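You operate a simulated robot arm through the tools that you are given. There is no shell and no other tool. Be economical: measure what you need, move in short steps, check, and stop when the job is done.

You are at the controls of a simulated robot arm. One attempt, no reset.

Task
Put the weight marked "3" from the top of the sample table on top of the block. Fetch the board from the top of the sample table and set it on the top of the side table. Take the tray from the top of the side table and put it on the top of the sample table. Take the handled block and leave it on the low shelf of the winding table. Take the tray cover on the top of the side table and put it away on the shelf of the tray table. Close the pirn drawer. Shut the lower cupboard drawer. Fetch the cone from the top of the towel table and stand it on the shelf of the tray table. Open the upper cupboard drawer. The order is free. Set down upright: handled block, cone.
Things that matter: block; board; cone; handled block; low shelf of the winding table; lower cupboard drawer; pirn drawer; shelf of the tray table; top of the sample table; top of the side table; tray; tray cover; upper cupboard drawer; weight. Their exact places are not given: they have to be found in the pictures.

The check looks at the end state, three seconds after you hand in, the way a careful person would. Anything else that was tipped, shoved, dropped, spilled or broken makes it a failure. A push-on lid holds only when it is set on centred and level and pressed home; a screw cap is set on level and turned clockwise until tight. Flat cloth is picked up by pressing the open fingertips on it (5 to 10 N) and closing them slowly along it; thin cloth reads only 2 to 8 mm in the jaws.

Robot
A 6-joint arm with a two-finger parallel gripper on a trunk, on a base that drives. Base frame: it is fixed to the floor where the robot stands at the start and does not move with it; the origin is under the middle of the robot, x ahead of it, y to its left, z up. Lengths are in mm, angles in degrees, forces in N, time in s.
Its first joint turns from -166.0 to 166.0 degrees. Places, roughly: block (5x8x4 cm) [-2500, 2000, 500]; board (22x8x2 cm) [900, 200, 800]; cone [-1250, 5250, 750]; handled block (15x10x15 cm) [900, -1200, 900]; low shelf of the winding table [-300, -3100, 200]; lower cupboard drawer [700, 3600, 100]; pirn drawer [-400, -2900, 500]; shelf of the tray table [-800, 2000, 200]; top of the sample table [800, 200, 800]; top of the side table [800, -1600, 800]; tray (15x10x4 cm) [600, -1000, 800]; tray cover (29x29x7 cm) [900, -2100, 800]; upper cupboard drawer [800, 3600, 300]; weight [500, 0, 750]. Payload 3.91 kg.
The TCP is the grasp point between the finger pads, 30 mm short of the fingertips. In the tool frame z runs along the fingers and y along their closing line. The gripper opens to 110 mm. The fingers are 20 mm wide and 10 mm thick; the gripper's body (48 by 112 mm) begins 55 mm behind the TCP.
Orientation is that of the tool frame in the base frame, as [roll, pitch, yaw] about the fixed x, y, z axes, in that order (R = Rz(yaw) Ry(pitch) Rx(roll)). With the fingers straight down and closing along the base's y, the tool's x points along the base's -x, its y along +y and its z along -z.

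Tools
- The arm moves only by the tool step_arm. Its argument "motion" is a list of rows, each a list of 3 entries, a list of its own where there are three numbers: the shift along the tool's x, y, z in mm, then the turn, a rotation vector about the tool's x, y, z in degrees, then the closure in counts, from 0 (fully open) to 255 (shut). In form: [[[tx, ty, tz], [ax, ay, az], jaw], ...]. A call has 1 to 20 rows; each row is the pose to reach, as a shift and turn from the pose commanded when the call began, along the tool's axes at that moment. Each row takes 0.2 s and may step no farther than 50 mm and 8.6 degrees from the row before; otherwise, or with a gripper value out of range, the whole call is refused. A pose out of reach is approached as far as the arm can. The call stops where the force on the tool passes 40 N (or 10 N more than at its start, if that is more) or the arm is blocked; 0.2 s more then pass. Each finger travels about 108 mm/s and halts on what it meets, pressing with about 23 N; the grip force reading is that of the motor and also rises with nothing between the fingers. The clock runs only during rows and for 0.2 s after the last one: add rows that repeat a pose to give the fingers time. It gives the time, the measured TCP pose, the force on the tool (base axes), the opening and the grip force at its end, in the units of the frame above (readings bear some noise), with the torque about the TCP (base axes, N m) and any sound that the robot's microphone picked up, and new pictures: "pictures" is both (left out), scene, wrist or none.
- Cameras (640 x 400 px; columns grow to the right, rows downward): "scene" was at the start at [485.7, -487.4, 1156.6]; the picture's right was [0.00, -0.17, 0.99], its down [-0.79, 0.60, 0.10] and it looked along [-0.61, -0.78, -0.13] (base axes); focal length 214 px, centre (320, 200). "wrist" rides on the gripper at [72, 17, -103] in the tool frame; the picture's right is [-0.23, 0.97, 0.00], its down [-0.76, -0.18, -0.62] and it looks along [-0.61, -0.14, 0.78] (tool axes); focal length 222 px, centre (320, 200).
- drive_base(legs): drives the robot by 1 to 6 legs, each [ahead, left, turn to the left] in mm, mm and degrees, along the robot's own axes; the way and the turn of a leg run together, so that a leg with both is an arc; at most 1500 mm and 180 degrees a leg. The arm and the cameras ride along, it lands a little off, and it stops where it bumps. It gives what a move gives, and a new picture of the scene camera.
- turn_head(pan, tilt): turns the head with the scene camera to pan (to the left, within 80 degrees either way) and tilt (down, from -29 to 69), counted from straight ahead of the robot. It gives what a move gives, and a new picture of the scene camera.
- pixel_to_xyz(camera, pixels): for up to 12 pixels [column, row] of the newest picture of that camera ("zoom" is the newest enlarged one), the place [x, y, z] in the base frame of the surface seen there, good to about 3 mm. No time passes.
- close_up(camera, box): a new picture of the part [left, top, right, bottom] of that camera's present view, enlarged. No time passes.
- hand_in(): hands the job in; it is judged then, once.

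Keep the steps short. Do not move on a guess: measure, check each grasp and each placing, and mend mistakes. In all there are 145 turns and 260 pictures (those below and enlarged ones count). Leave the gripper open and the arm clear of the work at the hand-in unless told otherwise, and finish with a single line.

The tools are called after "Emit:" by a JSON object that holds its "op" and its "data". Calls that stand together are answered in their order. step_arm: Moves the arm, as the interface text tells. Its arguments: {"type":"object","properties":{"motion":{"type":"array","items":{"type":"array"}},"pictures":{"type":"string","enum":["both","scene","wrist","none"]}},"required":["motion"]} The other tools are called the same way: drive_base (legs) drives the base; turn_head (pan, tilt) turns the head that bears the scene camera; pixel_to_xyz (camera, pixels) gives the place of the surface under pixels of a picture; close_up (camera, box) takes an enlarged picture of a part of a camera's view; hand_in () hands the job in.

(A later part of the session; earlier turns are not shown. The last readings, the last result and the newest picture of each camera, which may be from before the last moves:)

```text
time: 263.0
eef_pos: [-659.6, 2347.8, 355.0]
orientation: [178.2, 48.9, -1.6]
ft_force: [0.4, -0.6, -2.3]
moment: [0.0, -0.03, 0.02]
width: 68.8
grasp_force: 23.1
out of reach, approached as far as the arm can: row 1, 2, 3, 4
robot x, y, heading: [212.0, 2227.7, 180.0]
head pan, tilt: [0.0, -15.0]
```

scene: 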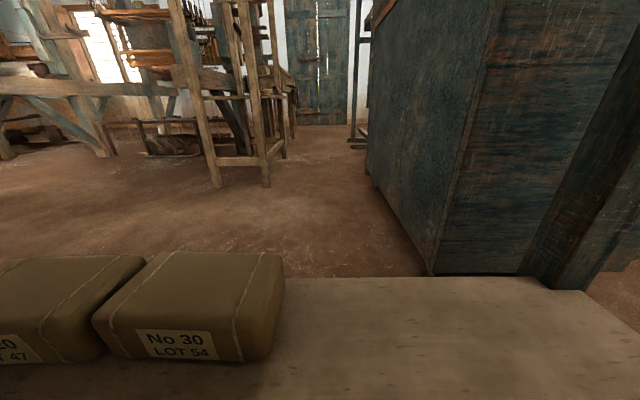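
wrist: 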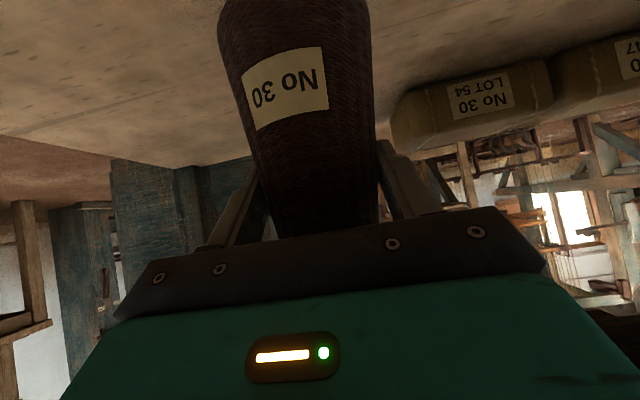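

A 1.8° residual is harmless – the cone will settle on its 80 mm base. Lowering gently to contact.

Emit:
{"op": "step_arm", "data": {"motion": [[[3, 0, 2.5], [0, 0, 0], 255], [[6, 0, 5], [0, 0, 0], 255], [[7.6, 0, 6.4], [0, 0, 0], 255], [[9, 0, 7.7], [0, 0, 0], 255], [[10, 0, 8.4], [0, 0, 0], 255]], "pictures": "wrist"}}

```text
time: 264.2
eef_pos: [-662.0, 2353.0, 343.1]
orientation: [178.0, 48.9, -2.0]
ft_force: [-0.1, 0.6, -2.5]
moment: [0.0, -0.03, -0.01]
width: 67.9
grasp_force: 23.0
out of reach, approached as far as the arm can: row 1, 2, 3, 4, 5
robot x, y, heading: [209.8, 2226.4, 180.1]
head pan, tilt: [0.0, -15.0]
```

wrist: 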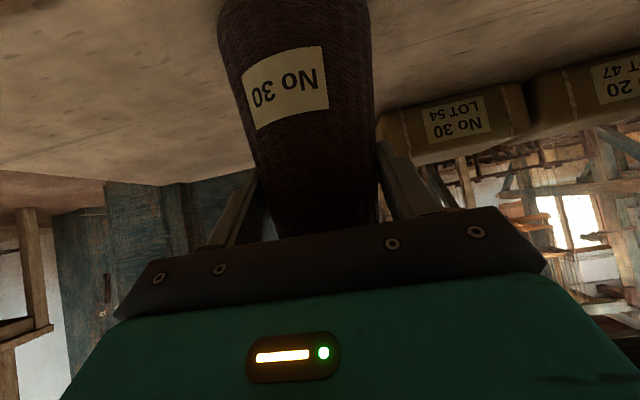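

Still no contact; 4 mm more in fine steps.

Emit:
{"op": "step_arm", "data": {"motion": [[[0.8, 0, 0.7], [0, 0, 0], 255], [[1.6, 0, 1.3], [0, 0, 0], 255], [[2.4, 0, 2], [0, 0, 0], 255], [[3.1, 0, 2.6], [0, 0, 0], 255], [[3.1, 0, 2.6], [0, 0, 0], 255]], "pictures": "none"}}

```text
time: 265.4
eef_pos: [-661.1, 2353.3, 343.5]
orientation: [177.9, 48.9, -1.9]
ft_force: [0.2, 0.4, -2.7]
moment: [0.0, -0.02, 0.02]
width: 68.0
grasp_force: 22.7
out of reach, approached as far as the arm can: row 3, 4, 5
robot x, y, heading: [216.7, 2227.5, 180.0]
head pan, tilt: [0.0, -15.0]
```

Stuck at a joint limit; trying with a bit of forward and sideways motion.

Emit:
{"op": "step_arm", "data": {"motion": [[[-4, -2, 5], [0, 0, 0], 255], [[-8, -4, 10], [0, 0, 0], 255], [[-7, -4, 11], [0, 0, 0], 255], [[-6, -4, 12.5], [0, 0, 0], 255], [[-5, -4, 14], [0, 0, 0], 255], [[-5, -4, 14], [0, 0, 0], 255]], "pictures": "none"}}

```text
time: 266.8
eef_pos: [-678.7, 2359.6, 342.0]
orientation: [178.5, 49.0, -1.7]
ft_force: [3.8, -2.8, 17.4]
moment: [0.3, 0.28, 0.02]
width: 68.2
grasp_force: 23.4
out of reach, approached as far as the arm can: row 1, 2, 3, 4, 5, 6
robot x, y, heading: [211.6, 2228.2, 179.9]
head pan, tilt: [0.0, -15.0]
```

Contact (17 N). Opening the jaws, then backing the base straight out.

Emit:
{"op": "step_arm", "data": {"motion": [[[0, 0, 0], [0, 0, 0], 200], [[0, 0, 0], [0, 0, 0], 120], [[0, 0, 0], [0, 0, 0], 0], [[0, 0, 0], [0, 0, 0], 0], [[0, 0, 0], [0, 0, 0], 0]], "pictures": "wrist"}}

Emit:
{"op": "drive_base", "data": {"legs": [[-170, 0, 0]]}}

```text
time: 268.0
eef_pos: [-679.2, 2358.4, 340.2]
orientation: [178.5, 49.0, -1.9]
ft_force: [-0.1, 0.0, -0.7]
moment: [0.0, -0.01, 0.01]
width: 109.9
grasp_force: 0.1
robot x, y, heading: [210.6, 2225.4, 180.2]
head pan, tilt: [0.0, -15.0]
```

wrist: 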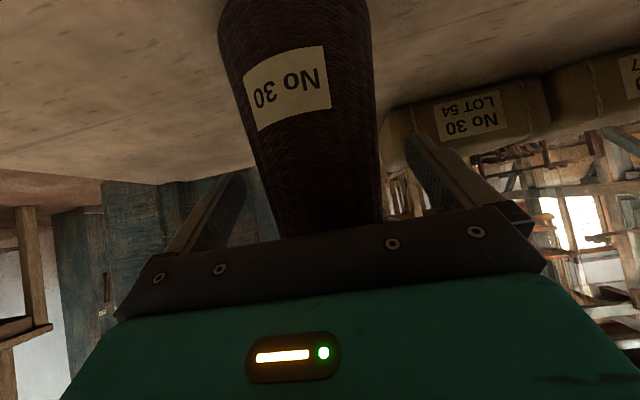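

```text
time: 269.5
eef_pos: [-505.6, 2356.8, 340.5]
orientation: [178.5, 49.0, -1.7]
ft_force: [-0.9, -0.3, 0.7]
moment: [0.02, 0.0, 0.0]
width: 110.4
grasp_force: 0.0
robot x, y, heading: [388.6, 2225.8, -180.1]
head pan, tilt: [0.0, -15.0]
```

scene: 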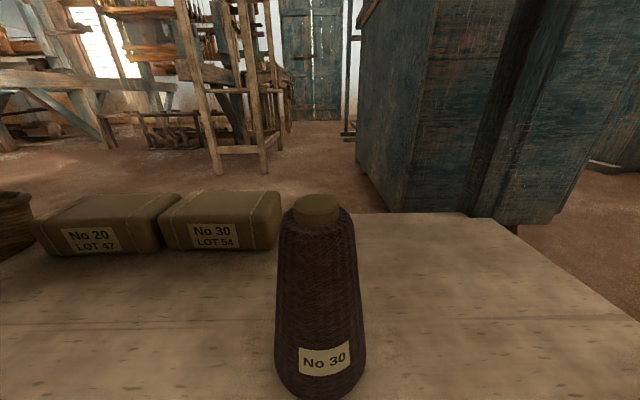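

The cone stands upright, but the 29 cm cover needs room; I'll shift the cone along the free front strip (y≈2170). Driving forward again to straddle it.

Emit:
{"op": "drive_base", "data": {"legs": [[174, 0, 0]]}}

Emit:
{"op": "step_arm", "data": {"motion": [[[0, 0, 0], [0, 0, 0], 80], [[0, 0, 0], [0, 0, 0], 160], [[0, 0, 0], [0, 0, 0], 255], [[0, 0, 0], [0, 0, 0], 255], [[0, 0, 0], [0, 0, 0], 255], [[-6, 0, -5], [0, 0, 0], 255], [[-15, 0, -13], [0, 0, 0], 255], [[-15, 0, -13], [0, 0, 0], 255]], "pictures": "wrist"}}

```text
time: 271.0
eef_pos: [-677.4, 2358.0, 339.5]
orientation: [178.5, 49.0, -1.8]
ft_force: [0.6, 1.0, -0.3]
moment: [-0.01, -0.06, -0.02]
width: 110.1
grasp_force: 0.0
robot x, y, heading: [218.2, 2224.7, 179.9]
head pan, tilt: [0.0, -15.0]
```

scene: 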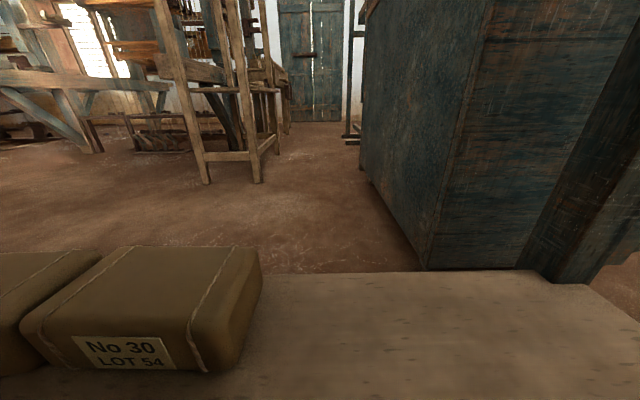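

```text
time: 272.8
eef_pos: [-678.1, 2358.8, 361.2]
orientation: [178.4, 49.0, -1.7]
ft_force: [0.6, -0.2, -2.5]
moment: [-0.02, 0.0, 0.0]
width: 68.4
grasp_force: 23.0
robot x, y, heading: [212.8, 2225.4, 180.1]
head pan, tilt: [0.0, -15.0]
```

wrist: 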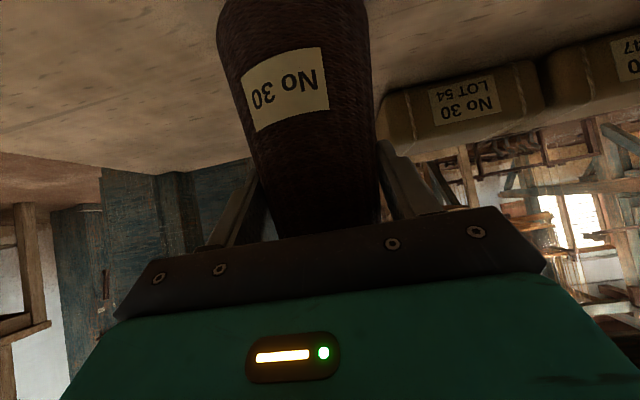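

Held and lifted 21 mm. Strafing left 190, then lowering.

Emit:
{"op": "drive_base", "data": {"legs": [[0, 190, 0]]}}

Emit:
{"op": "step_arm", "data": {"motion": [[[5, 0, 4], [0, 0, 0], 255], [[9, 0, 7.5], [0, 0, 0], 255], [[12, 0, 10], [0, 0, 0], 255], [[13.5, 0, 11.3], [0, 0, 0], 255], [[15, 0, 12.6], [0, 0, 0], 255], [[16.5, 0, 13.8], [0, 0, 0], 255], [[16.5, 0, 13.8], [0, 0, 0], 255]], "pictures": "wrist"}}

```text
time: 274.3
eef_pos: [-678.4, 2171.2, 359.6]
orientation: [178.5, 49.0, -1.7]
ft_force: [0.4, 0.3, -2.5]
moment: [0.01, 0.0, 0.04]
width: 68.2
grasp_force: 23.6
robot x, y, heading: [213.6, 2038.7, 180.2]
head pan, tilt: [0.0, -15.0]
```

scene: 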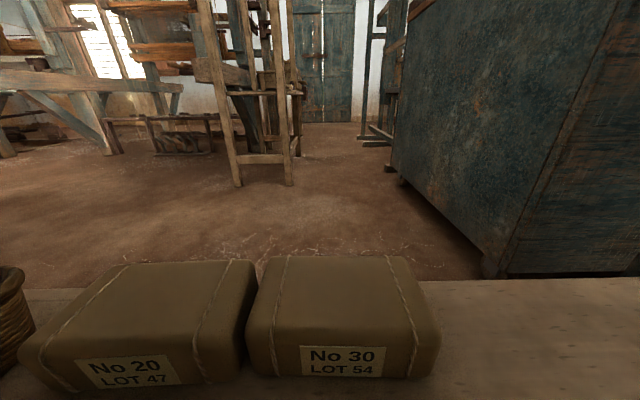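

```text
time: 275.9
eef_pos: [-677.6, 2169.9, 340.4]
orientation: [178.5, 49.1, -1.7]
ft_force: [7.3, -0.8, 16.6]
moment: [-0.41, -0.15, 0.1]
width: 68.3
grasp_force: 23.2
robot x, y, heading: [211.1, 2036.7, 180.0]
head pan, tilt: [0.0, -15.0]
```

wrist: 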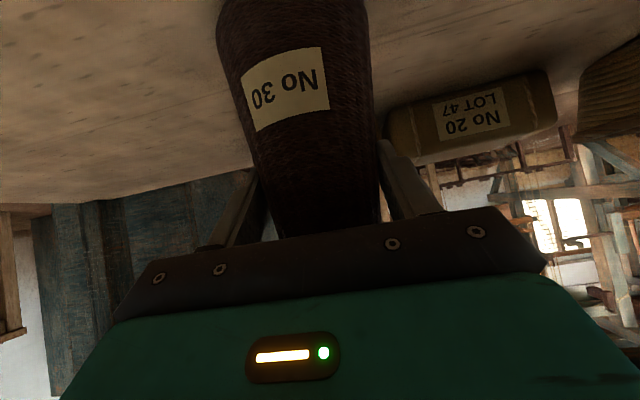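

Contact. Releasing and backing out.

Emit:
{"op": "step_arm", "data": {"motion": [[[0, 0, 0], [0, 0, 0], 200], [[0, 0, 0], [0, 0, 0], 120], [[0, 0, 0], [0, 0, 0], 0], [[0, 0, 0], [0, 0, 0], 0], [[0, 0, 0], [0, 0, 0], 0]], "pictures": "none"}}

Emit:
{"op": "drive_base", "data": {"legs": [[-180, 0, 0]]}}

Emit:
{"op": "pixel_to_xyz", "data": {"camera": "scene", "pixels": [[317, 205], [325, 360], [200, 240], [600, 300], [640, 330], [400, 380]]}}

```text
time: 277.1
eef_pos: [-678.0, 2169.9, 338.4]
orientation: [178.6, 49.0, -1.9]
ft_force: [0.0, 0.1, 0.1]
moment: [-0.01, 0.01, -0.01]
width: 109.8
grasp_force: 0.1
robot x, y, heading: [215.3, 2038.0, 180.3]
head pan, tilt: [0.0, -15.0]
```

```text
time: 278.6
eef_pos: [-495.3, 2171.1, 339.9]
orientation: [178.5, 49.1, -1.7]
ft_force: [-0.2, 0.1, -1.0]
moment: [0.05, -0.01, -0.01]
width: 110.2
grasp_force: 0.1
robot x, y, heading: [397.0, 2033.0, 179.7]
head pan, tilt: [0.0, -15.0]
```

scene: 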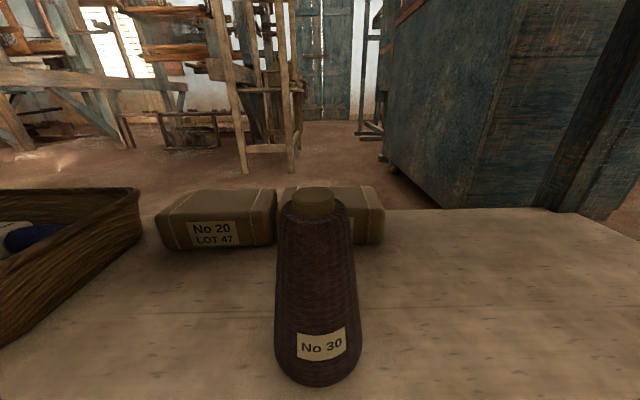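

```text
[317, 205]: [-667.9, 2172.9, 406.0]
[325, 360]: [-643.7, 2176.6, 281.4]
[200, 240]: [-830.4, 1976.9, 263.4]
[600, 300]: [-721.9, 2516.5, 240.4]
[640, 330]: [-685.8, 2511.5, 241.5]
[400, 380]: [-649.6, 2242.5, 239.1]
```

Cone upright at (−678, 2171). Now raising/retracting the arm to tool-down for travel.

Emit:
{"op": "step_arm", "data": {"motion": [[[-19, 0, -41], [0, 2.8, 0], 0], [[-38, 0, -83], [0, 5.6, 0], 0], [[-58, 0, -124], [0, 8.4, 0], 0], [[-77, 0, -166], [0, 11.2, 0], 0], [[-96, 0, -207], [0, 14, 0], 0], [[-115, 0, -249], [0, 16.8, 0], 0], [[-135, 0, -290], [0, 19.6, 0], 0], [[-154, 0, -332], [0, 22.4, 0], 0], [[-173, 0, -373], [0, 25.2, 0], 0], [[-192, 0, -415], [0, 28, 0], 0], [[-211, 0, -456], [0, 30.8, 0], 0], [[-231, 0, -498], [0, 33.6, 0], 0], [[-250, 0, -539], [0, 36.4, 0], 0], [[-269, 0, -581], [0, 39.2, 0], 0], [[-288, 0, -622], [0, 42, 0], 0], [[-307, 0, -664], [0, 45, 0], 0], [[-327, 0, -705], [0, 48, 0], 0], [[-346, 0, -747], [0, 50, 0], 0]], "pictures": "none"}}

Emit:
{"op": "drive_base", "data": {"legs": [[360, 0, 0], [0, 1350, 0], [0, 0, 180], [0, -1350, 0], [0, -1330, 0]]}}

Emit:
{"op": "turn_head", "data": {"pan": -20, "tilt": -29}}

```text
time: 282.4
eef_pos: [-158.2, 2181.9, 1090.3]
orientation: [179.0, -1.1, -0.7]
ft_force: [-1.3, -0.7, 0.1]
moment: [-0.03, -0.04, -0.01]
width: 109.7
grasp_force: 0.0
robot x, y, heading: [397.2, 2037.0, 180.2]
head pan, tilt: [0.0, -15.0]
```

```text
time: 311.1
eef_pos: [622.6, -2120.5, 1090.4]
orientation: [179.0, -1.0, -179.9]
ft_force: [-0.8, -0.4, -0.1]
moment: [0.0, -0.02, 0.02]
width: 110.0
grasp_force: 0.0
robot x, y, heading: [68.2, -1985.4, 0.7]
head pan, tilt: [0.0, -15.0]
```

scene: 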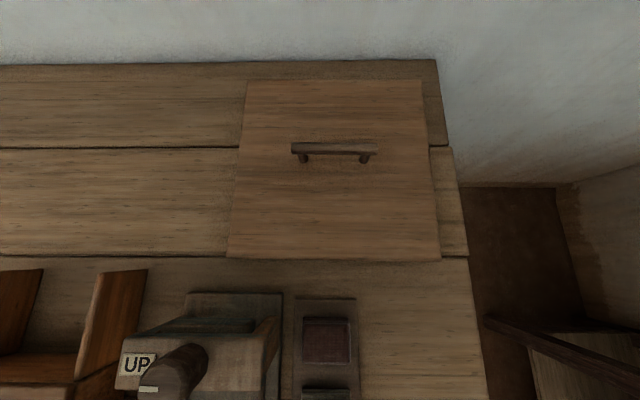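

```text
time: 311.9
eef_pos: [622.6, -2121.2, 1091.0]
orientation: [179.0, -1.0, -179.9]
ft_force: [0.9, 0.2, -0.7]
moment: [0.01, -0.03, -0.02]
width: 110.1
grasp_force: 0.0
robot x, y, heading: [64.6, -1986.3, 0.6]
head pan, tilt: [-20.0, -28.6]
```

scene: 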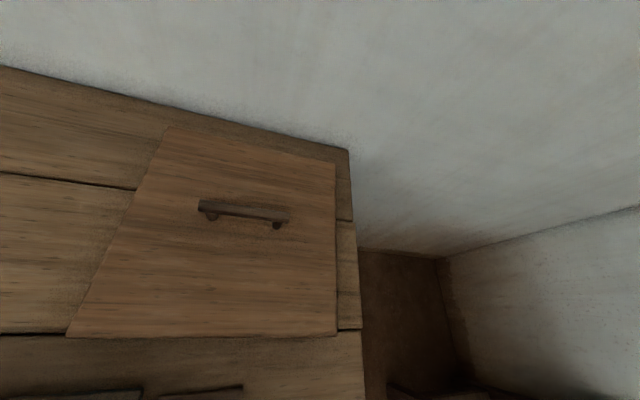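

The cover is a flat square with a bar handle along y. Measuring its corners and handle.

Emit:
{"op": "turn_head", "data": {"pan": 0, "tilt": -15}}

Emit:
{"op": "pixel_to_xyz", "data": {"camera": "scene", "pixels": [[250, 83], [420, 83], [438, 255], [230, 253], [335, 148], [295, 146], [375, 146], [335, 200], [303, 160], [366, 160], [345, 300], [450, 300]]}}

Emit:
{"op": "close_up", "data": {"camera": "scene", "box": [260, 110, 410, 210]}}

```text
time: 312.8
eef_pos: [622.0, -2119.8, 1091.5]
orientation: [179.0, -1.1, -179.9]
ft_force: [0.0, 0.2, 0.2]
moment: [-0.02, 0.03, 0.0]
width: 110.1
grasp_force: 0.1
robot x, y, heading: [65.0, -1985.9, 0.4]
head pan, tilt: [0.0, -15.0]
```

scene: 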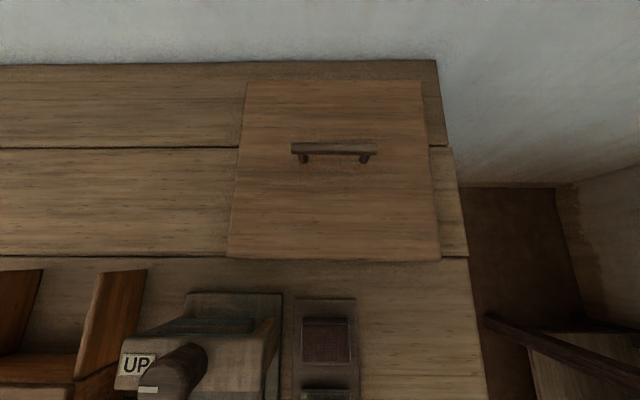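

```text
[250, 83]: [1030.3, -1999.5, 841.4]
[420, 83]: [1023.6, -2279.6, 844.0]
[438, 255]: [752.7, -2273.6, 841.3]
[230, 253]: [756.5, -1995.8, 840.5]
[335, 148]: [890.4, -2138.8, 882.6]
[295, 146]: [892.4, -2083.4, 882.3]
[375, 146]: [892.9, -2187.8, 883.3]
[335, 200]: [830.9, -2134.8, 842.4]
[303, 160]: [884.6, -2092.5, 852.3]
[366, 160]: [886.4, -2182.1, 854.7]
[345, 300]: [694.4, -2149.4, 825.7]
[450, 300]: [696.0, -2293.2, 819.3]
```

```text
4.00 times, centred on (335, 160) of scene
```

zoom: 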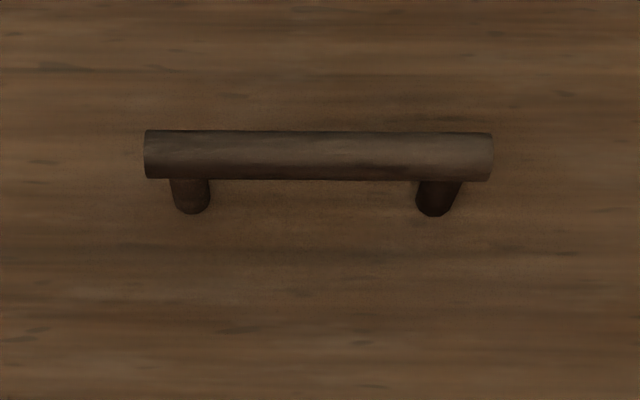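

Cover: plate top z 841, 28 cm square; bar centre (891, −2138, 875), 27 mm gap under it. I'll grip the bar with a 40°-tilted tool, jaws closing in the vertical plane, so it can go onto the low shelf. First strafe and tilt.

Emit:
{"op": "drive_base", "data": {"legs": [[0, -140, 0]]}}

Emit:
{"op": "step_arm", "data": {"motion": [[[-20, 15, 0], [0, -6.4, 0], 0], [[-40, 30, 0], [0, -12.8, 0], 0], [[-60, 45, 0], [0, -19.2, 0], 0], [[-80, 60, 0], [0, -25.6, 0], 0], [[-100, 75, 0], [0, -32, 0], 0], [[-125, 90, 0], [0, -38.4, 0], 0], [[-150, 110, 0], [0, -44.8, 0], 0], [[-180, 122, 0], [0, -51, 0], 0], [[-180, 122, 0], [0, -51, 0], 0]], "pictures": "none"}}

Emit:
{"op": "step_arm", "data": {"motion": [[[0, 0, 0], [0, 0, 8.2], 180], [[0, 0, 0], [0, 0, 16.4], 180], [[0, 0, 0], [0, 0, 24.6], 180], [[0, 0, 0], [0, 0, 32.8], 180], [[0, 0, 0], [0, 0, 41], 180], [[0, 0, 0], [0, 0, 49.2], 180], [[0, 0, 0], [0, 0, 57.4], 180], [[0, 0, 0], [0, 0, 65.6], 180], [[0, 0, 0], [0, 0, 73.8], 180], [[0, 0, 0], [0, 0, 82], 180], [[0, 0, 0], [0, 0, 90], 180], [[0, 0, 0], [0, 0, 90], 180]], "pictures": "both"}}

```text
time: 314.1
eef_pos: [623.5, -2262.3, 1091.2]
orientation: [179.0, -0.9, -179.9]
ft_force: [-0.9, -0.3, 1.3]
moment: [-0.02, -0.03, 0.01]
width: 110.2
grasp_force: 0.0
robot x, y, heading: [64.0, -2128.7, 0.6]
head pan, tilt: [0.0, -15.0]
```

scene: 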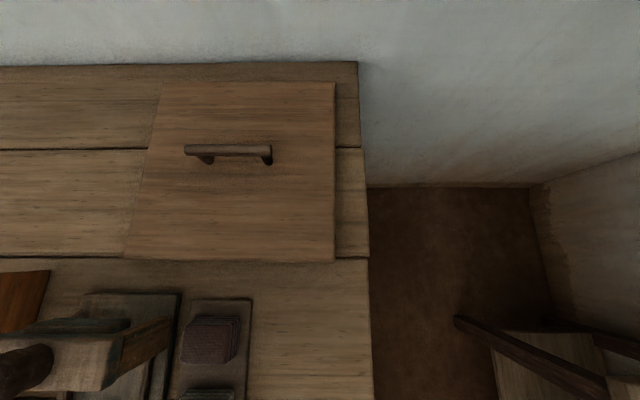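

```text
time: 316.1
eef_pos: [804.3, -2139.4, 1090.8]
orientation: [178.4, 50.1, 178.8]
ft_force: [0.2, 0.1, -0.1]
moment: [-0.02, -0.01, 0.01]
width: 109.8
grasp_force: 0.1
robot x, y, heading: [70.2, -2127.2, 0.4]
head pan, tilt: [0.0, -15.0]
```

```text
time: 318.7
eef_pos: [803.8, -2139.9, 1089.7]
orientation: [130.1, -1.0, 90.0]
ft_force: [1.0, -0.1, 0.3]
moment: [0.0, 0.0, 0.01]
width: 32.2
grasp_force: 0.1
robot x, y, heading: [65.9, -2129.1, 0.5]
head pan, tilt: [0.0, -15.0]
```

scene: 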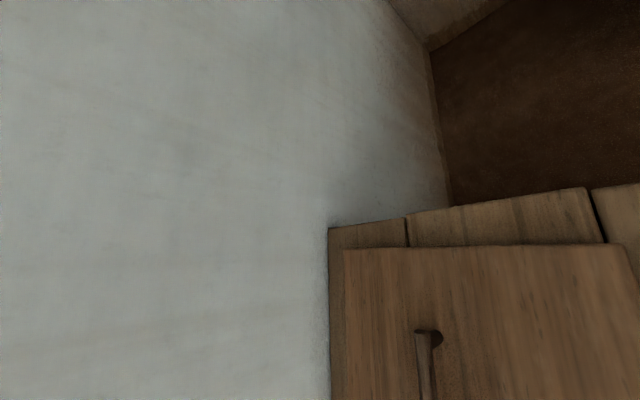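
wrist: 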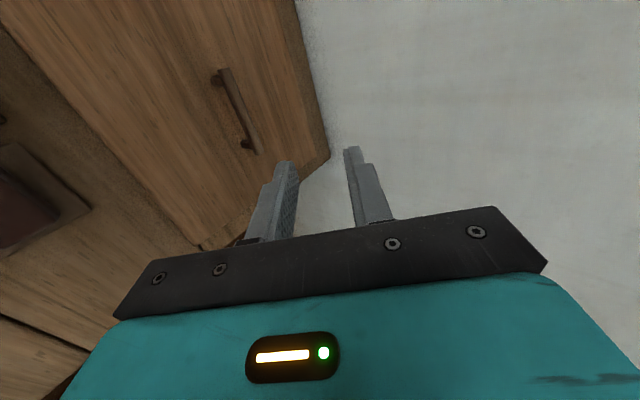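

Orientation right. Moving to the pre-approach point 60 mm short of the bar.

Emit:
{"op": "step_arm", "data": {"motion": [[[1, -27, 32], [0, 0, 0], 180], [[2, -54, 65], [0, 0, 0], 180], [[2, -81, 97], [0, 0, 0], 180], [[2, -105, 130], [0, 0, 0], 180], [[2, -105, 130], [0, 0, 0], 180]], "pictures": "wrist"}}

Emit:
{"op": "turn_head", "data": {"pan": 0, "tilt": 35}}

Emit:
{"op": "pixel_to_xyz", "data": {"camera": "wrist", "pixels": [[290, 100], [300, 80]]}}

```text
time: 319.9
eef_pos: [836.1, -2134.8, 925.7]
orientation: [130.0, -1.1, 90.2]
ft_force: [0.1, -0.8, 0.5]
moment: [0.01, 0.03, -0.02]
width: 32.0
grasp_force: 0.1
robot x, y, heading: [65.0, -2124.7, 0.5]
head pan, tilt: [0.0, -15.0]
```

wrist: 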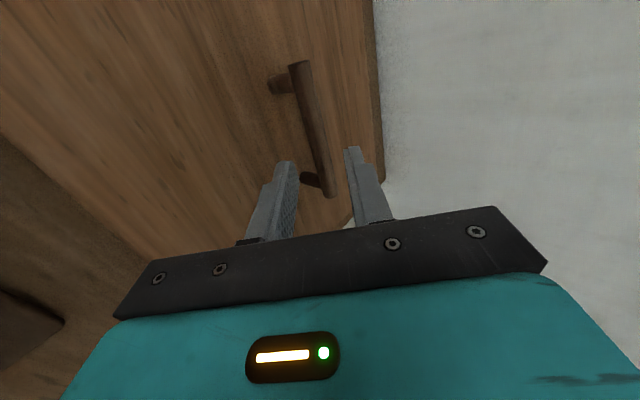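

```text
time: 321.1
eef_pos: [836.0, -2135.6, 926.1]
orientation: [130.0, -1.0, 90.0]
ft_force: [0.2, -0.7, 0.2]
moment: [0.01, -0.01, 0.02]
width: 32.6
grasp_force: 0.0
robot x, y, heading: [67.1, -2127.6, 0.7]
head pan, tilt: [0.0, 35.0]
```

scene: 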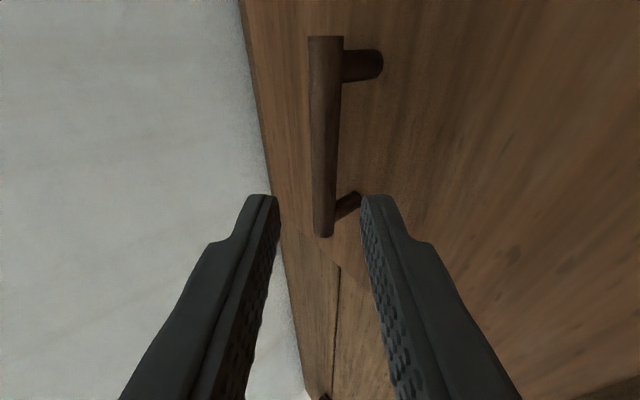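

```text
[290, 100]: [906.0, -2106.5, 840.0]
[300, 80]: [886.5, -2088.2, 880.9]
```

The bar lies centred between the fingers. Advancing 58 mm along the tool and closing slowly.

Emit:
{"op": "step_arm", "data": {"motion": [[[0, 0, 20], [0, 0, 0], 180], [[0, 0, 40], [0, 0, 0], 180], [[0, 0, 52], [0, 0, 0], 180], [[0, 0, 58], [0, 0, 0], 180], [[0, -3, 58], [0, 0, 0], 180], [[0, -3, 58], [0, 0, 0], 200], [[0, -3, 58], [0, 0, 0], 220], [[0, -3, 58], [0, 0, 0], 255], [[0, -3, 58], [0, 0, 0], 255], [[0, -3, 58], [0, 0, 0], 255]], "pictures": "both"}}

```text
time: 323.3
eef_pos: [878.1, -2133.4, 886.6]
orientation: [130.0, -1.0, 90.1]
ft_force: [3.8, 0.8, 3.6]
moment: [-0.08, -0.08, 0.02]
width: 15.5
grasp_force: 23.8
robot x, y, heading: [68.0, -2124.9, 0.7]
head pan, tilt: [0.0, 35.0]
```

scene: 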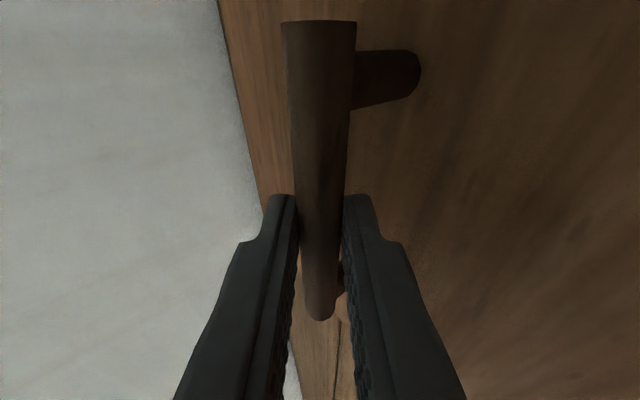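
wrist: 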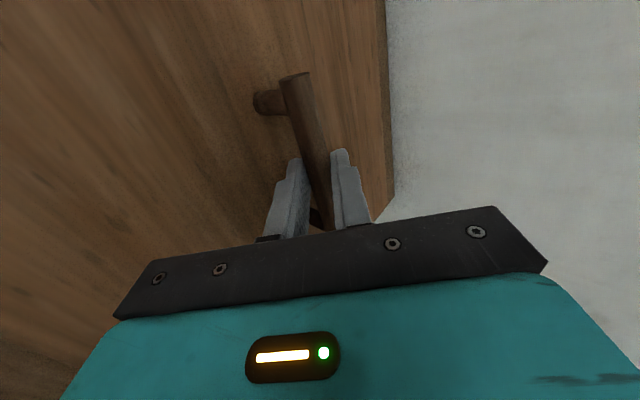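

Bar gripped (15.5 mm). Lifting 40 mm and checking that the cover stays level.

Emit:
{"op": "step_arm", "data": {"motion": [[[0, 8, -6.5], [0, 0, 0], 255], [[0, 18, -15], [0, 0, 0], 255], [[0, 30.6, -25.7], [0, 0, 0], 255], [[0, 30.6, -25.7], [0, 0, 0], 255]], "pictures": "both"}}

Emit:
{"op": "pixel_to_xyz", "data": {"camera": "wrist", "pixels": [[200, 60], [100, 120], [60, 260], [200, 150], [350, 60], [30, 60]]}}

```text
time: 324.3
eef_pos: [878.1, -2135.5, 926.4]
orientation: [130.0, -0.9, 90.1]
ft_force: [0.5, 0.2, -4.4]
moment: [-0.02, 0.05, 0.02]
width: 15.5
grasp_force: 22.8
robot x, y, heading: [68.4, -2125.5, 0.9]
head pan, tilt: [0.0, 35.0]
```

scene: 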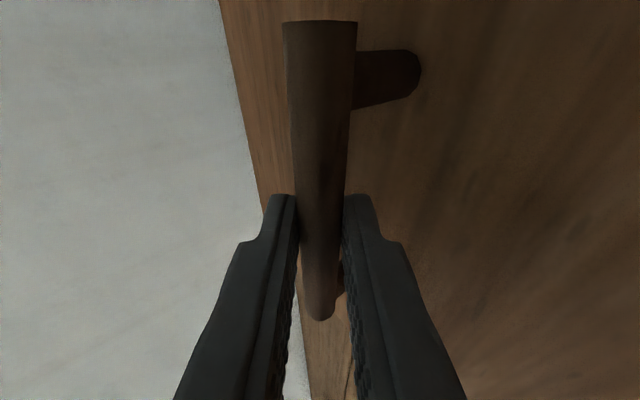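
wrist: 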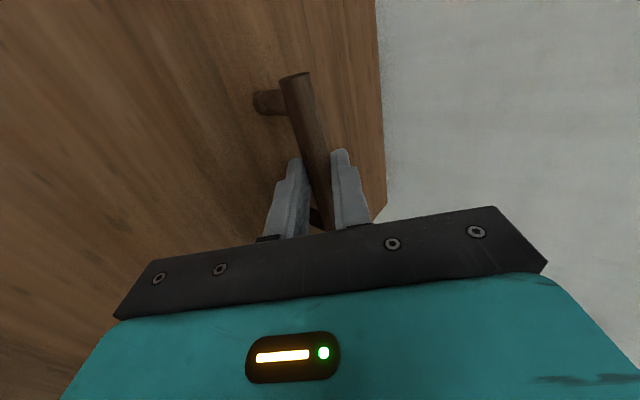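

```text
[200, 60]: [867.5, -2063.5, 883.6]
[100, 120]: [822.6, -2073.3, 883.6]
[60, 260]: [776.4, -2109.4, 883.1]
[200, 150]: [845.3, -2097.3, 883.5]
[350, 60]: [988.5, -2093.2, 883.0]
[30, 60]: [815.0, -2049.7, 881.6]
```

Cover is level at 883. Lifting to z≈1180 and retracting for travel.

Emit:
{"op": "step_arm", "data": {"motion": [[[0, 30, -25], [0, 0, 0], 255], [[0, 61, -51], [0, 0, 0], 255], [[0, 92, -77], [0, 0, 0], 255], [[0, 122, -103], [0, 0, 0], 255], [[0, 145, -135], [0, 0, 0], 255], [[0, 160, -170], [0, 0, 0], 255], [[0, 155, -205], [0, 0, 0], 255], [[0, 130, -240], [0, 0, 0], 255], [[0, 105, -275], [0, 0, 0], 255], [[0, 80, -305], [0, 0, 0], 255], [[0, 66, -316], [0, 0, 0], 255]], "pictures": "none"}}

Emit:
{"op": "drive_base", "data": {"legs": [[0, 1400, 0], [0, 0, -180], [0, -1450, 0]]}}

```text
time: 326.7
eef_pos: [678.7, -2139.8, 1179.8]
orientation: [129.9, -1.0, 90.1]
ft_force: [0.0, -0.6, -5.5]
moment: [-0.04, 0.06, 0.03]
width: 16.0
grasp_force: 22.8
robot x, y, heading: [68.0, -2126.7, 0.7]
head pan, tilt: [0.0, 35.0]
```

```text
time: 347.7
eef_pos: [-557.7, 720.5, 1179.5]
orientation: [130.0, -1.0, -91.1]
ft_force: [0.3, -0.9, -4.3]
moment: [0.02, -0.07, 0.03]
width: 15.5
grasp_force: 22.9
robot x, y, heading: [51.0, 694.3, 179.3]
head pan, tilt: [0.0, 35.0]
```

scene: 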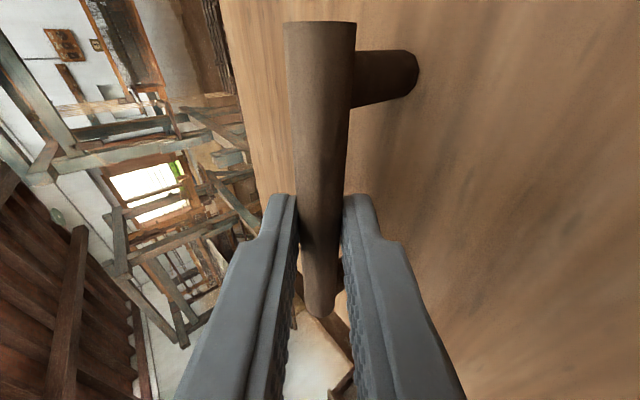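

Cover still held. Driving to (300, 2445).

Emit:
{"op": "drive_base", "data": {"legs": [[0, 0, 0.7], [0, -900, 0], [0, -850, 0], [-250, 0, 0]]}}

```text
time: 358.3
eef_pos: [-309.8, 2467.5, 1179.8]
orientation: [130.0, -1.0, -90.8]
ft_force: [-0.4, 0.6, -4.7]
moment: [0.0, -0.06, 0.0]
width: 15.5
grasp_force: 22.4
robot x, y, heading: [301.6, 2448.0, 179.9]
head pan, tilt: [0.0, 35.0]
```

scene: 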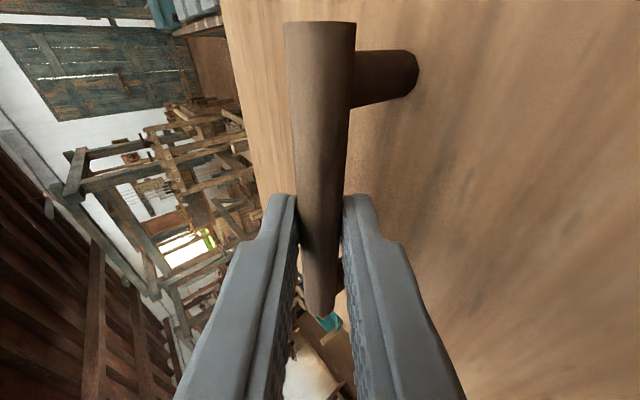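

Extending 85 mm, then lowering the first 450 mm in front of the table.

Emit:
{"op": "step_arm", "data": {"motion": [[[0, 18, 22], [0, 0, 0], 255], [[0, 36, 43], [0, 0, 0], 255], [[0, 55, 65], [0, 0, 0], 255], [[0, 20, 94], [0, 0, 0], 255], [[0, -14, 123], [0, 0, 0], 255], [[0, -49, 152], [0, 0, 0], 255], [[0, -83, 181], [0, 0, 0], 255], [[0, -118, 210], [0, 0, 0], 255], [[0, -152, 238], [0, 0, 0], 255], [[0, -187, 267], [0, 0, 0], 255], [[0, -221, 296], [0, 0, 0], 255], [[0, -255, 325], [0, 0, 0], 255], [[0, -290, 354], [0, 0, 0], 255]], "pictures": "none"}}

```text
time: 361.1
eef_pos: [-384.6, 2449.6, 735.7]
orientation: [134.3, 3.6, -81.1]
ft_force: [-0.7, -0.1, -2.7]
moment: [0.07, -0.04, 0.06]
width: 15.5
grasp_force: 22.7
out of reach, approached as far as the arm can: row 12, 13
robot x, y, heading: [302.4, 2444.8, 179.7]
head pan, tilt: [0.0, 35.0]
```

Too close for a low reach. I raise again and try with a sideways offset (robot further south, arm reaching to the right), which lengthens the reach.

Emit:
{"op": "step_arm", "data": {"motion": [[[0, 31, -26], [0, 0, 0], 255], [[0, 61, -51], [0, 0, 0], 255], [[0, 92, -77], [0, 0, 0], 255], [[0, 122, -103], [0, 0, 0], 255], [[0, 153, -129], [0, 0, 0], 255], [[0, 153, -129], [0, 0, 0], 255]], "pictures": "none"}}

```text
time: 362.5
eef_pos: [-393.9, 2461.8, 947.4]
orientation: [130.0, -1.0, -90.7]
ft_force: [0.0, -0.4, -3.9]
moment: [0.0, -0.08, 0.04]
width: 15.6
grasp_force: 22.7
out of reach, approached as far as the arm can: row 1, 2
robot x, y, heading: [303.9, 2447.8, 179.6]
head pan, tilt: [0.0, 35.0]
```

Recovered. Shifting the arm 400 mm to its right, then the base 400 mm left.

Emit:
{"op": "step_arm", "data": {"motion": [[[-45, 0, 0], [0, 0, 0], 255], [[-90, 0, 0], [0, 0, 0], 255], [[-135, 0, 0], [0, 0, 0], 255], [[-180, 0, 0], [0, 0, 0], 255], [[-225, 0, 0], [0, 0, 0], 255], [[-270, 0, 0], [0, 0, 0], 255], [[-315, 0, 0], [0, 0, 0], 255], [[-360, 0, 0], [0, 0, 0], 255], [[-400, 0, 0], [0, 0, 0], 255], [[-400, 0, 0], [0, 0, 0], 255]], "pictures": "none"}}

Emit:
{"op": "drive_base", "data": {"legs": [[-20, 400, 0]]}}

Emit:
{"op": "step_arm", "data": {"motion": [[[0, -34.5, 29], [0, 0, 0], 255], [[0, -69, 58], [0, 0, 0], 255], [[0, -103, 87], [0, 0, 0], 255], [[0, -138, 116], [0, 0, 0], 255], [[0, -172, 145], [0, 0, 0], 255], [[0, -207, 174], [0, 0, 0], 255], [[0, -241, 202], [0, 0, 0], 255], [[0, -276, 231], [0, 0, 0], 255], [[0, -306, 257], [0, 0, 0], 255], [[0, -337, 283], [0, 0, 0], 255]], "pictures": "none"}}

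```text
time: 364.7
eef_pos: [-387.7, 2862.0, 941.1]
orientation: [129.9, -1.1, -90.7]
ft_force: [-1.0, 0.1, -3.3]
moment: [-0.01, -0.07, 0.0]
width: 15.4
grasp_force: 22.6
robot x, y, heading: [303.7, 2447.0, 179.8]
head pan, tilt: [0.0, 35.0]
```

```text
time: 367.2
eef_pos: [-369.2, 2460.4, 941.0]
orientation: [130.0, -1.0, -90.9]
ft_force: [-0.8, 0.8, -3.4]
moment: [0.02, -0.07, -0.02]
width: 15.5
grasp_force: 23.3
robot x, y, heading: [323.3, 2043.8, 180.0]
head pan, tilt: [0.0, 35.0]
```

scene: 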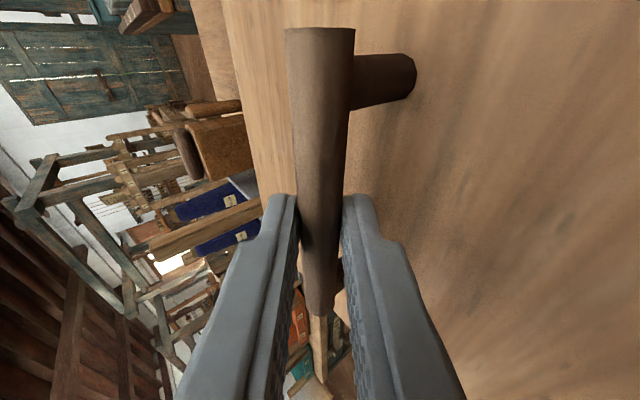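

```text
time: 369.4
eef_pos: [-371.0, 2453.3, 501.0]
orientation: [130.1, -1.0, -90.8]
ft_force: [0.6, -0.7, -3.0]
moment: [-0.02, -0.1, -0.02]
width: 15.6
grasp_force: 22.4
robot x, y, heading: [319.3, 2044.9, 179.6]
head pan, tilt: [0.0, 35.0]
```

Works without drift. Lowering further to z≈325.

Emit:
{"op": "step_arm", "data": {"motion": [[[0, -34.5, 29], [0, 0, 0], 255], [[0, -69, 58], [0, 0, 0], 255], [[0, -103, 87], [0, 0, 0], 255], [[0, -135, 113], [0, 0, 0], 255], [[0, -135, 113], [0, 0, 0], 255]], "pictures": "both"}}

Emit:
{"op": "pixel_to_xyz", "data": {"camera": "wrist", "pixels": [[200, 60], [100, 120], [60, 260], [350, 60], [360, 180], [420, 100]]}}

```text
time: 370.6
eef_pos: [-369.5, 2449.6, 325.0]
orientation: [130.0, -1.0, -90.7]
ft_force: [-0.3, 0.3, -4.4]
moment: [-0.02, -0.07, -0.04]
width: 15.7
grasp_force: 23.1
robot x, y, heading: [318.3, 2045.6, 179.8]
head pan, tilt: [0.0, 35.0]
```

scene: 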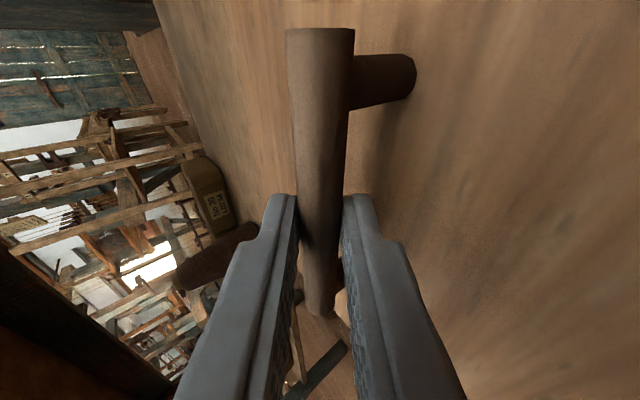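
wrist: 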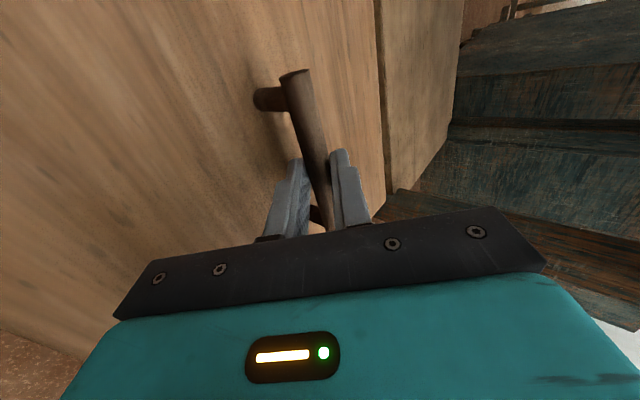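

```text
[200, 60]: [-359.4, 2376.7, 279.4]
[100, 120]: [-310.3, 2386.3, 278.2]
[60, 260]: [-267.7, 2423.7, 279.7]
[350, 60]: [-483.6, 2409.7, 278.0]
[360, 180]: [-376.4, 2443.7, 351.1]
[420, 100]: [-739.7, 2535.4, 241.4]
```

Level, 18 mm above shelf height. Driving in 350 mm (and 20 mm to the right, away from the boxes).

Emit:
{"op": "drive_base", "data": {"legs": [[0, -20, 0], [350, 0, 0]]}}

Emit:
{"op": "step_arm", "data": {"motion": [[[0, -6, 5], [0, 0, 0], 255], [[0, -9, 7.7], [0, 0, 0], 255], [[0, -11.5, 9.6], [0, 0, 0], 255], [[0, -12.6, 10.6], [0, 0, 0], 255], [[0, -13.8, 11.6], [0, 0, 0], 255], [[0, -15, 12.6], [0, 0, 0], 255], [[0, -16, 13.4], [0, 0, 0], 255]], "pictures": "wrist"}}

```text
time: 373.3
eef_pos: [-721.7, 2470.9, 325.7]
orientation: [129.9, -1.0, -90.7]
ft_force: [0.1, 0.0, -4.4]
moment: [-0.01, -0.09, -0.01]
width: 15.7
grasp_force: 23.1
robot x, y, heading: [-31.5, 2067.4, 179.9]
head pan, tilt: [0.0, 35.0]
```

scene: 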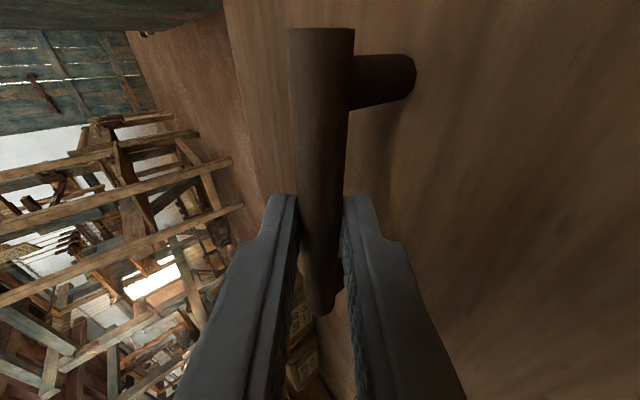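

```text
time: 374.9
eef_pos: [-721.1, 2471.5, 306.7]
orientation: [129.8, -0.9, -90.8]
ft_force: [-4.4, -1.7, 35.1]
moment: [0.08, 0.62, 0.1]
width: 15.6
grasp_force: 23.2
robot x, y, heading: [-32.9, 2062.6, 179.8]
head pan, tilt: [0.0, 35.0]
```

wrist: 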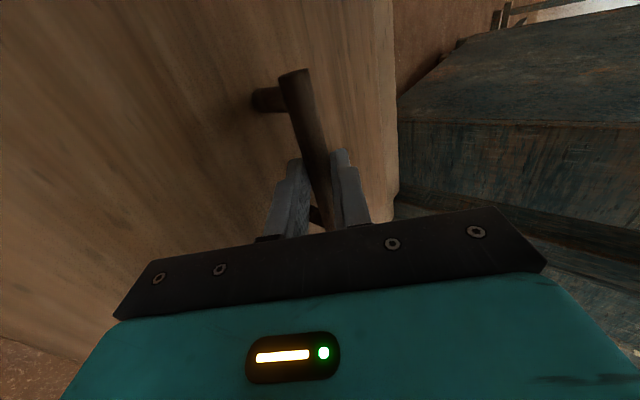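

Down on the shelf. Easing, opening to 30 mm, retreating along the tool axis.

Emit:
{"op": "step_arm", "data": {"motion": [[[0, 1.5, -1.2], [0, 0, 0], 255], [[0, 1.5, -1.2], [0, 0, 0], 215], [[0, 3, -1.2], [0, 0, 0], 185], [[0, 3, -1.2], [0, 0, 0], 185], [[0, 3, -15], [0, 0, 0], 185], [[0, 3, -40], [0, 0, 0], 185], [[0, 3, -80], [0, 0, 0], 185]], "pictures": "wrist"}}

Emit:
{"op": "drive_base", "data": {"legs": [[-330, 0, 0]]}}

Emit:
{"op": "turn_head", "data": {"pan": 0, "tilt": 5}}

```text
time: 376.5
eef_pos: [-661.3, 2470.9, 357.8]
orientation: [130.1, -0.9, -90.7]
ft_force: [0.5, -0.7, 0.6]
moment: [-0.02, 0.04, -0.02]
width: 30.1
grasp_force: 0.0
robot x, y, heading: [-32.8, 2066.0, 179.8]
head pan, tilt: [0.0, 35.0]
```

wrist: 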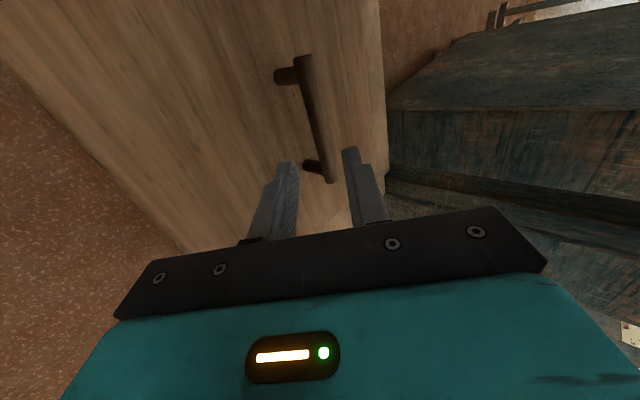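

```text
time: 378.7
eef_pos: [-328.6, 2471.3, 359.9]
orientation: [130.1, -1.0, -90.9]
ft_force: [-0.1, 0.1, -0.1]
moment: [0.01, -0.01, 0.03]
width: 30.3
grasp_force: 0.1
robot x, y, heading: [302.3, 2063.4, 179.7]
head pan, tilt: [0.0, 35.0]
```

scene: 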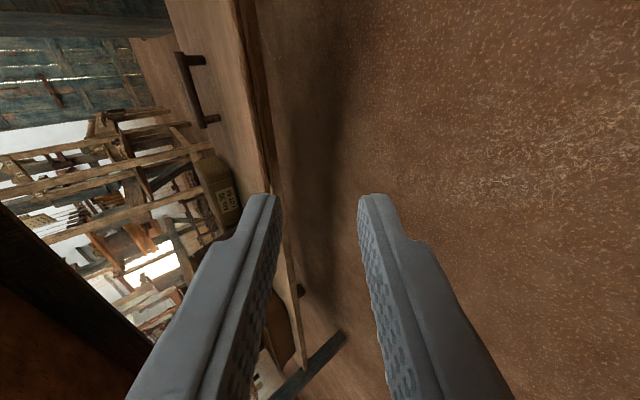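

```text
time: 379.6
eef_pos: [-327.9, 2471.6, 359.6]
orientation: [129.9, -1.0, -90.9]
ft_force: [-0.4, 0.4, -0.3]
moment: [-0.02, 0.01, 0.01]
width: 30.5
grasp_force: 0.0
robot x, y, heading: [300.1, 2065.6, 179.3]
head pan, tilt: [0.0, 5.0]
```

scene: 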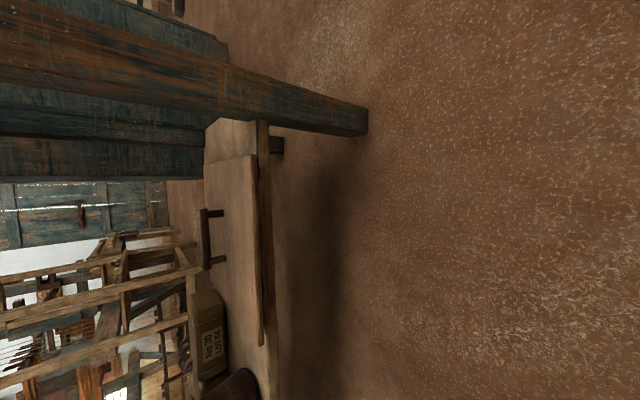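

Checking that the cover lies flat and inside the shelf.

Emit:
{"op": "pixel_to_xyz", "data": {"camera": "scene", "pixels": [[240, 180], [250, 310], [222, 200], [240, 250], [257, 170], [264, 335], [262, 140]]}}

Emit:
{"op": "step_arm", "data": {"motion": [[[0, 34, -29], [0, 0, 0], 100], [[0, 68, -58], [0, 0, 0], 0], [[0, 102, -87], [0, 0, 0], 0], [[0, 136, -116], [0, 0, 0], 0], [[0, 170, -145], [0, 0, 0], 0], [[0, 204, -174], [0, 0, 0], 0], [[0, 238, -203], [0, 0, 0], 0], [[0, 272, -232], [0, 0, 0], 0], [[0, 306, -260], [0, 0, 0], 0], [[0, 340, -288], [0, 0, 0], 0], [[0, 374, -317], [0, 0, 0], 0], [[0, 408, -346], [0, 0, 0], 0], [[0, 442, -375], [0, 0, 0], 0], [[0, 476, -404], [0, 0, 0], 0], [[0, 510, -432], [0, 0, 0], 0], [[0, 536, -450], [0, 0, 0], 0]], "pictures": "none"}}

```text
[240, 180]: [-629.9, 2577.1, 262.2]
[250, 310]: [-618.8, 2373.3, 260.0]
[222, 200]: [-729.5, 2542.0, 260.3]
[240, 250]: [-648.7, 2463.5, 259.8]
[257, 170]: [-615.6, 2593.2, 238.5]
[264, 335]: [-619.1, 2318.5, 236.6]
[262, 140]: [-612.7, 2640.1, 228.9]
```

```text
time: 383.0
eef_pos: [-329.3, 2483.9, 1059.3]
orientation: [130.1, -1.0, -90.9]
ft_force: [-0.2, 0.7, -1.5]
moment: [-0.02, -0.03, 0.02]
width: 109.9
grasp_force: 0.0
robot x, y, heading: [302.6, 2066.9, 179.7]
head pan, tilt: [0.0, 5.0]
```

Cover flat (z 260), on the shelf. Folding the arm back: centre + roll back, then tool-down.

Emit:
{"op": "step_arm", "data": {"motion": [[[38, 0, 0], [0, 0, -8.2], 0], [[76, 0, 0], [0, 0, -16.4], 0], [[114, 0, 0], [0, 0, -24.6], 0], [[152, 0, 0], [0, 0, -32.8], 0], [[190, 0, 0], [0, 0, -41], 0], [[228, 0, 0], [0, 0, -49.2], 0], [[266, 0, 0], [0, 0, -57.4], 0], [[304, 0, 0], [0, 0, -65.6], 0], [[342, 0, 0], [0, 0, -73.8], 0], [[380, 0, 0], [0, 0, -82], 0], [[415, 0, 0], [0, 0, -90], 0]], "pictures": "none"}}

Emit:
{"op": "step_arm", "data": {"motion": [[[10, 0, -15], [0, 7.2, 0], 0], [[20, 0, -30], [0, 14.3, 0], 0], [[30, 0, -45], [0, 21.4, 0], 0], [[40, 0, -60], [0, 28.5, 0], 0], [[50, 0, -75], [0, 35.6, 0], 0], [[60, 0, -90], [0, 42.8, 0], 0], [[65, 0, -100], [0, 50, 0], 0], [[65, 0, -100], [0, 50, 0], 0]], "pictures": "none"}}

Emit:
{"op": "drive_base", "data": {"legs": [[270, 0, 0], [0, 1400, 0], [0, 0, 180], [0, -1490, 0], [0, -490, 0]]}}

Emit:
{"op": "turn_head", "data": {"pan": 0, "tilt": -10}}

```text
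time: 385.4
eef_pos: [-334.6, 2067.3, 1065.7]
orientation: [178.5, 50.0, -1.9]
ft_force: [-0.7, -0.6, -0.5]
moment: [0.03, -0.04, 0.0]
width: 110.1
grasp_force: 0.1
robot x, y, heading: [302.4, 2064.9, 179.9]
head pan, tilt: [0.0, 5.0]
```

```text
time: 387.2
eef_pos: [-216.1, 2067.0, 1079.0]
orientation: [179.0, -0.1, -0.9]
ft_force: [1.1, 0.9, -1.1]
moment: [0.01, 0.03, -0.02]
width: 109.9
grasp_force: 0.1
robot x, y, heading: [300.1, 2065.4, 179.6]
head pan, tilt: [0.0, 5.0]
```

```text
time: 412.6
eef_pos: [521.6, -1315.9, 1080.5]
orientation: [179.0, 0.0, 178.6]
ft_force: [-1.1, -0.8, -0.2]
moment: [0.03, -0.02, -0.01]
width: 110.0
grasp_force: 0.1
robot x, y, heading: [2.1, -1305.0, -0.8]
head pan, tilt: [0.0, 5.0]
```

scene: 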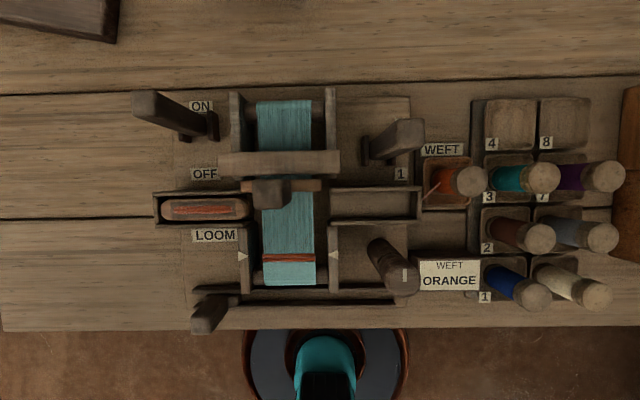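

```text
time: 413.3
eef_pos: [521.1, -1316.1, 1080.8]
orientation: [179.0, -0.1, 178.5]
ft_force: [0.8, -0.2, -0.9]
moment: [0.0, -0.03, 0.0]
width: 109.9
grasp_force: 0.1
robot x, y, heading: [3.2, -1309.5, -0.6]
head pan, tilt: [0.0, -10.0]
```

scene: 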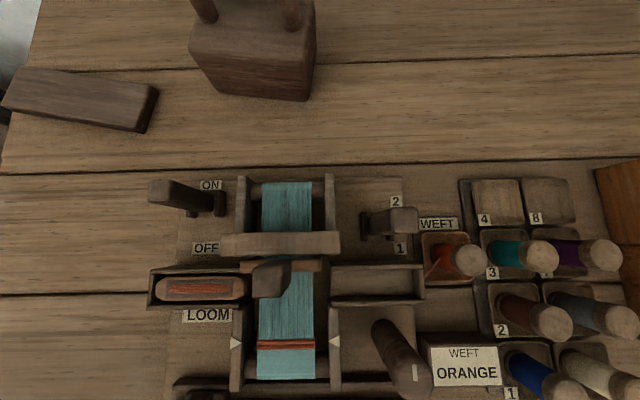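

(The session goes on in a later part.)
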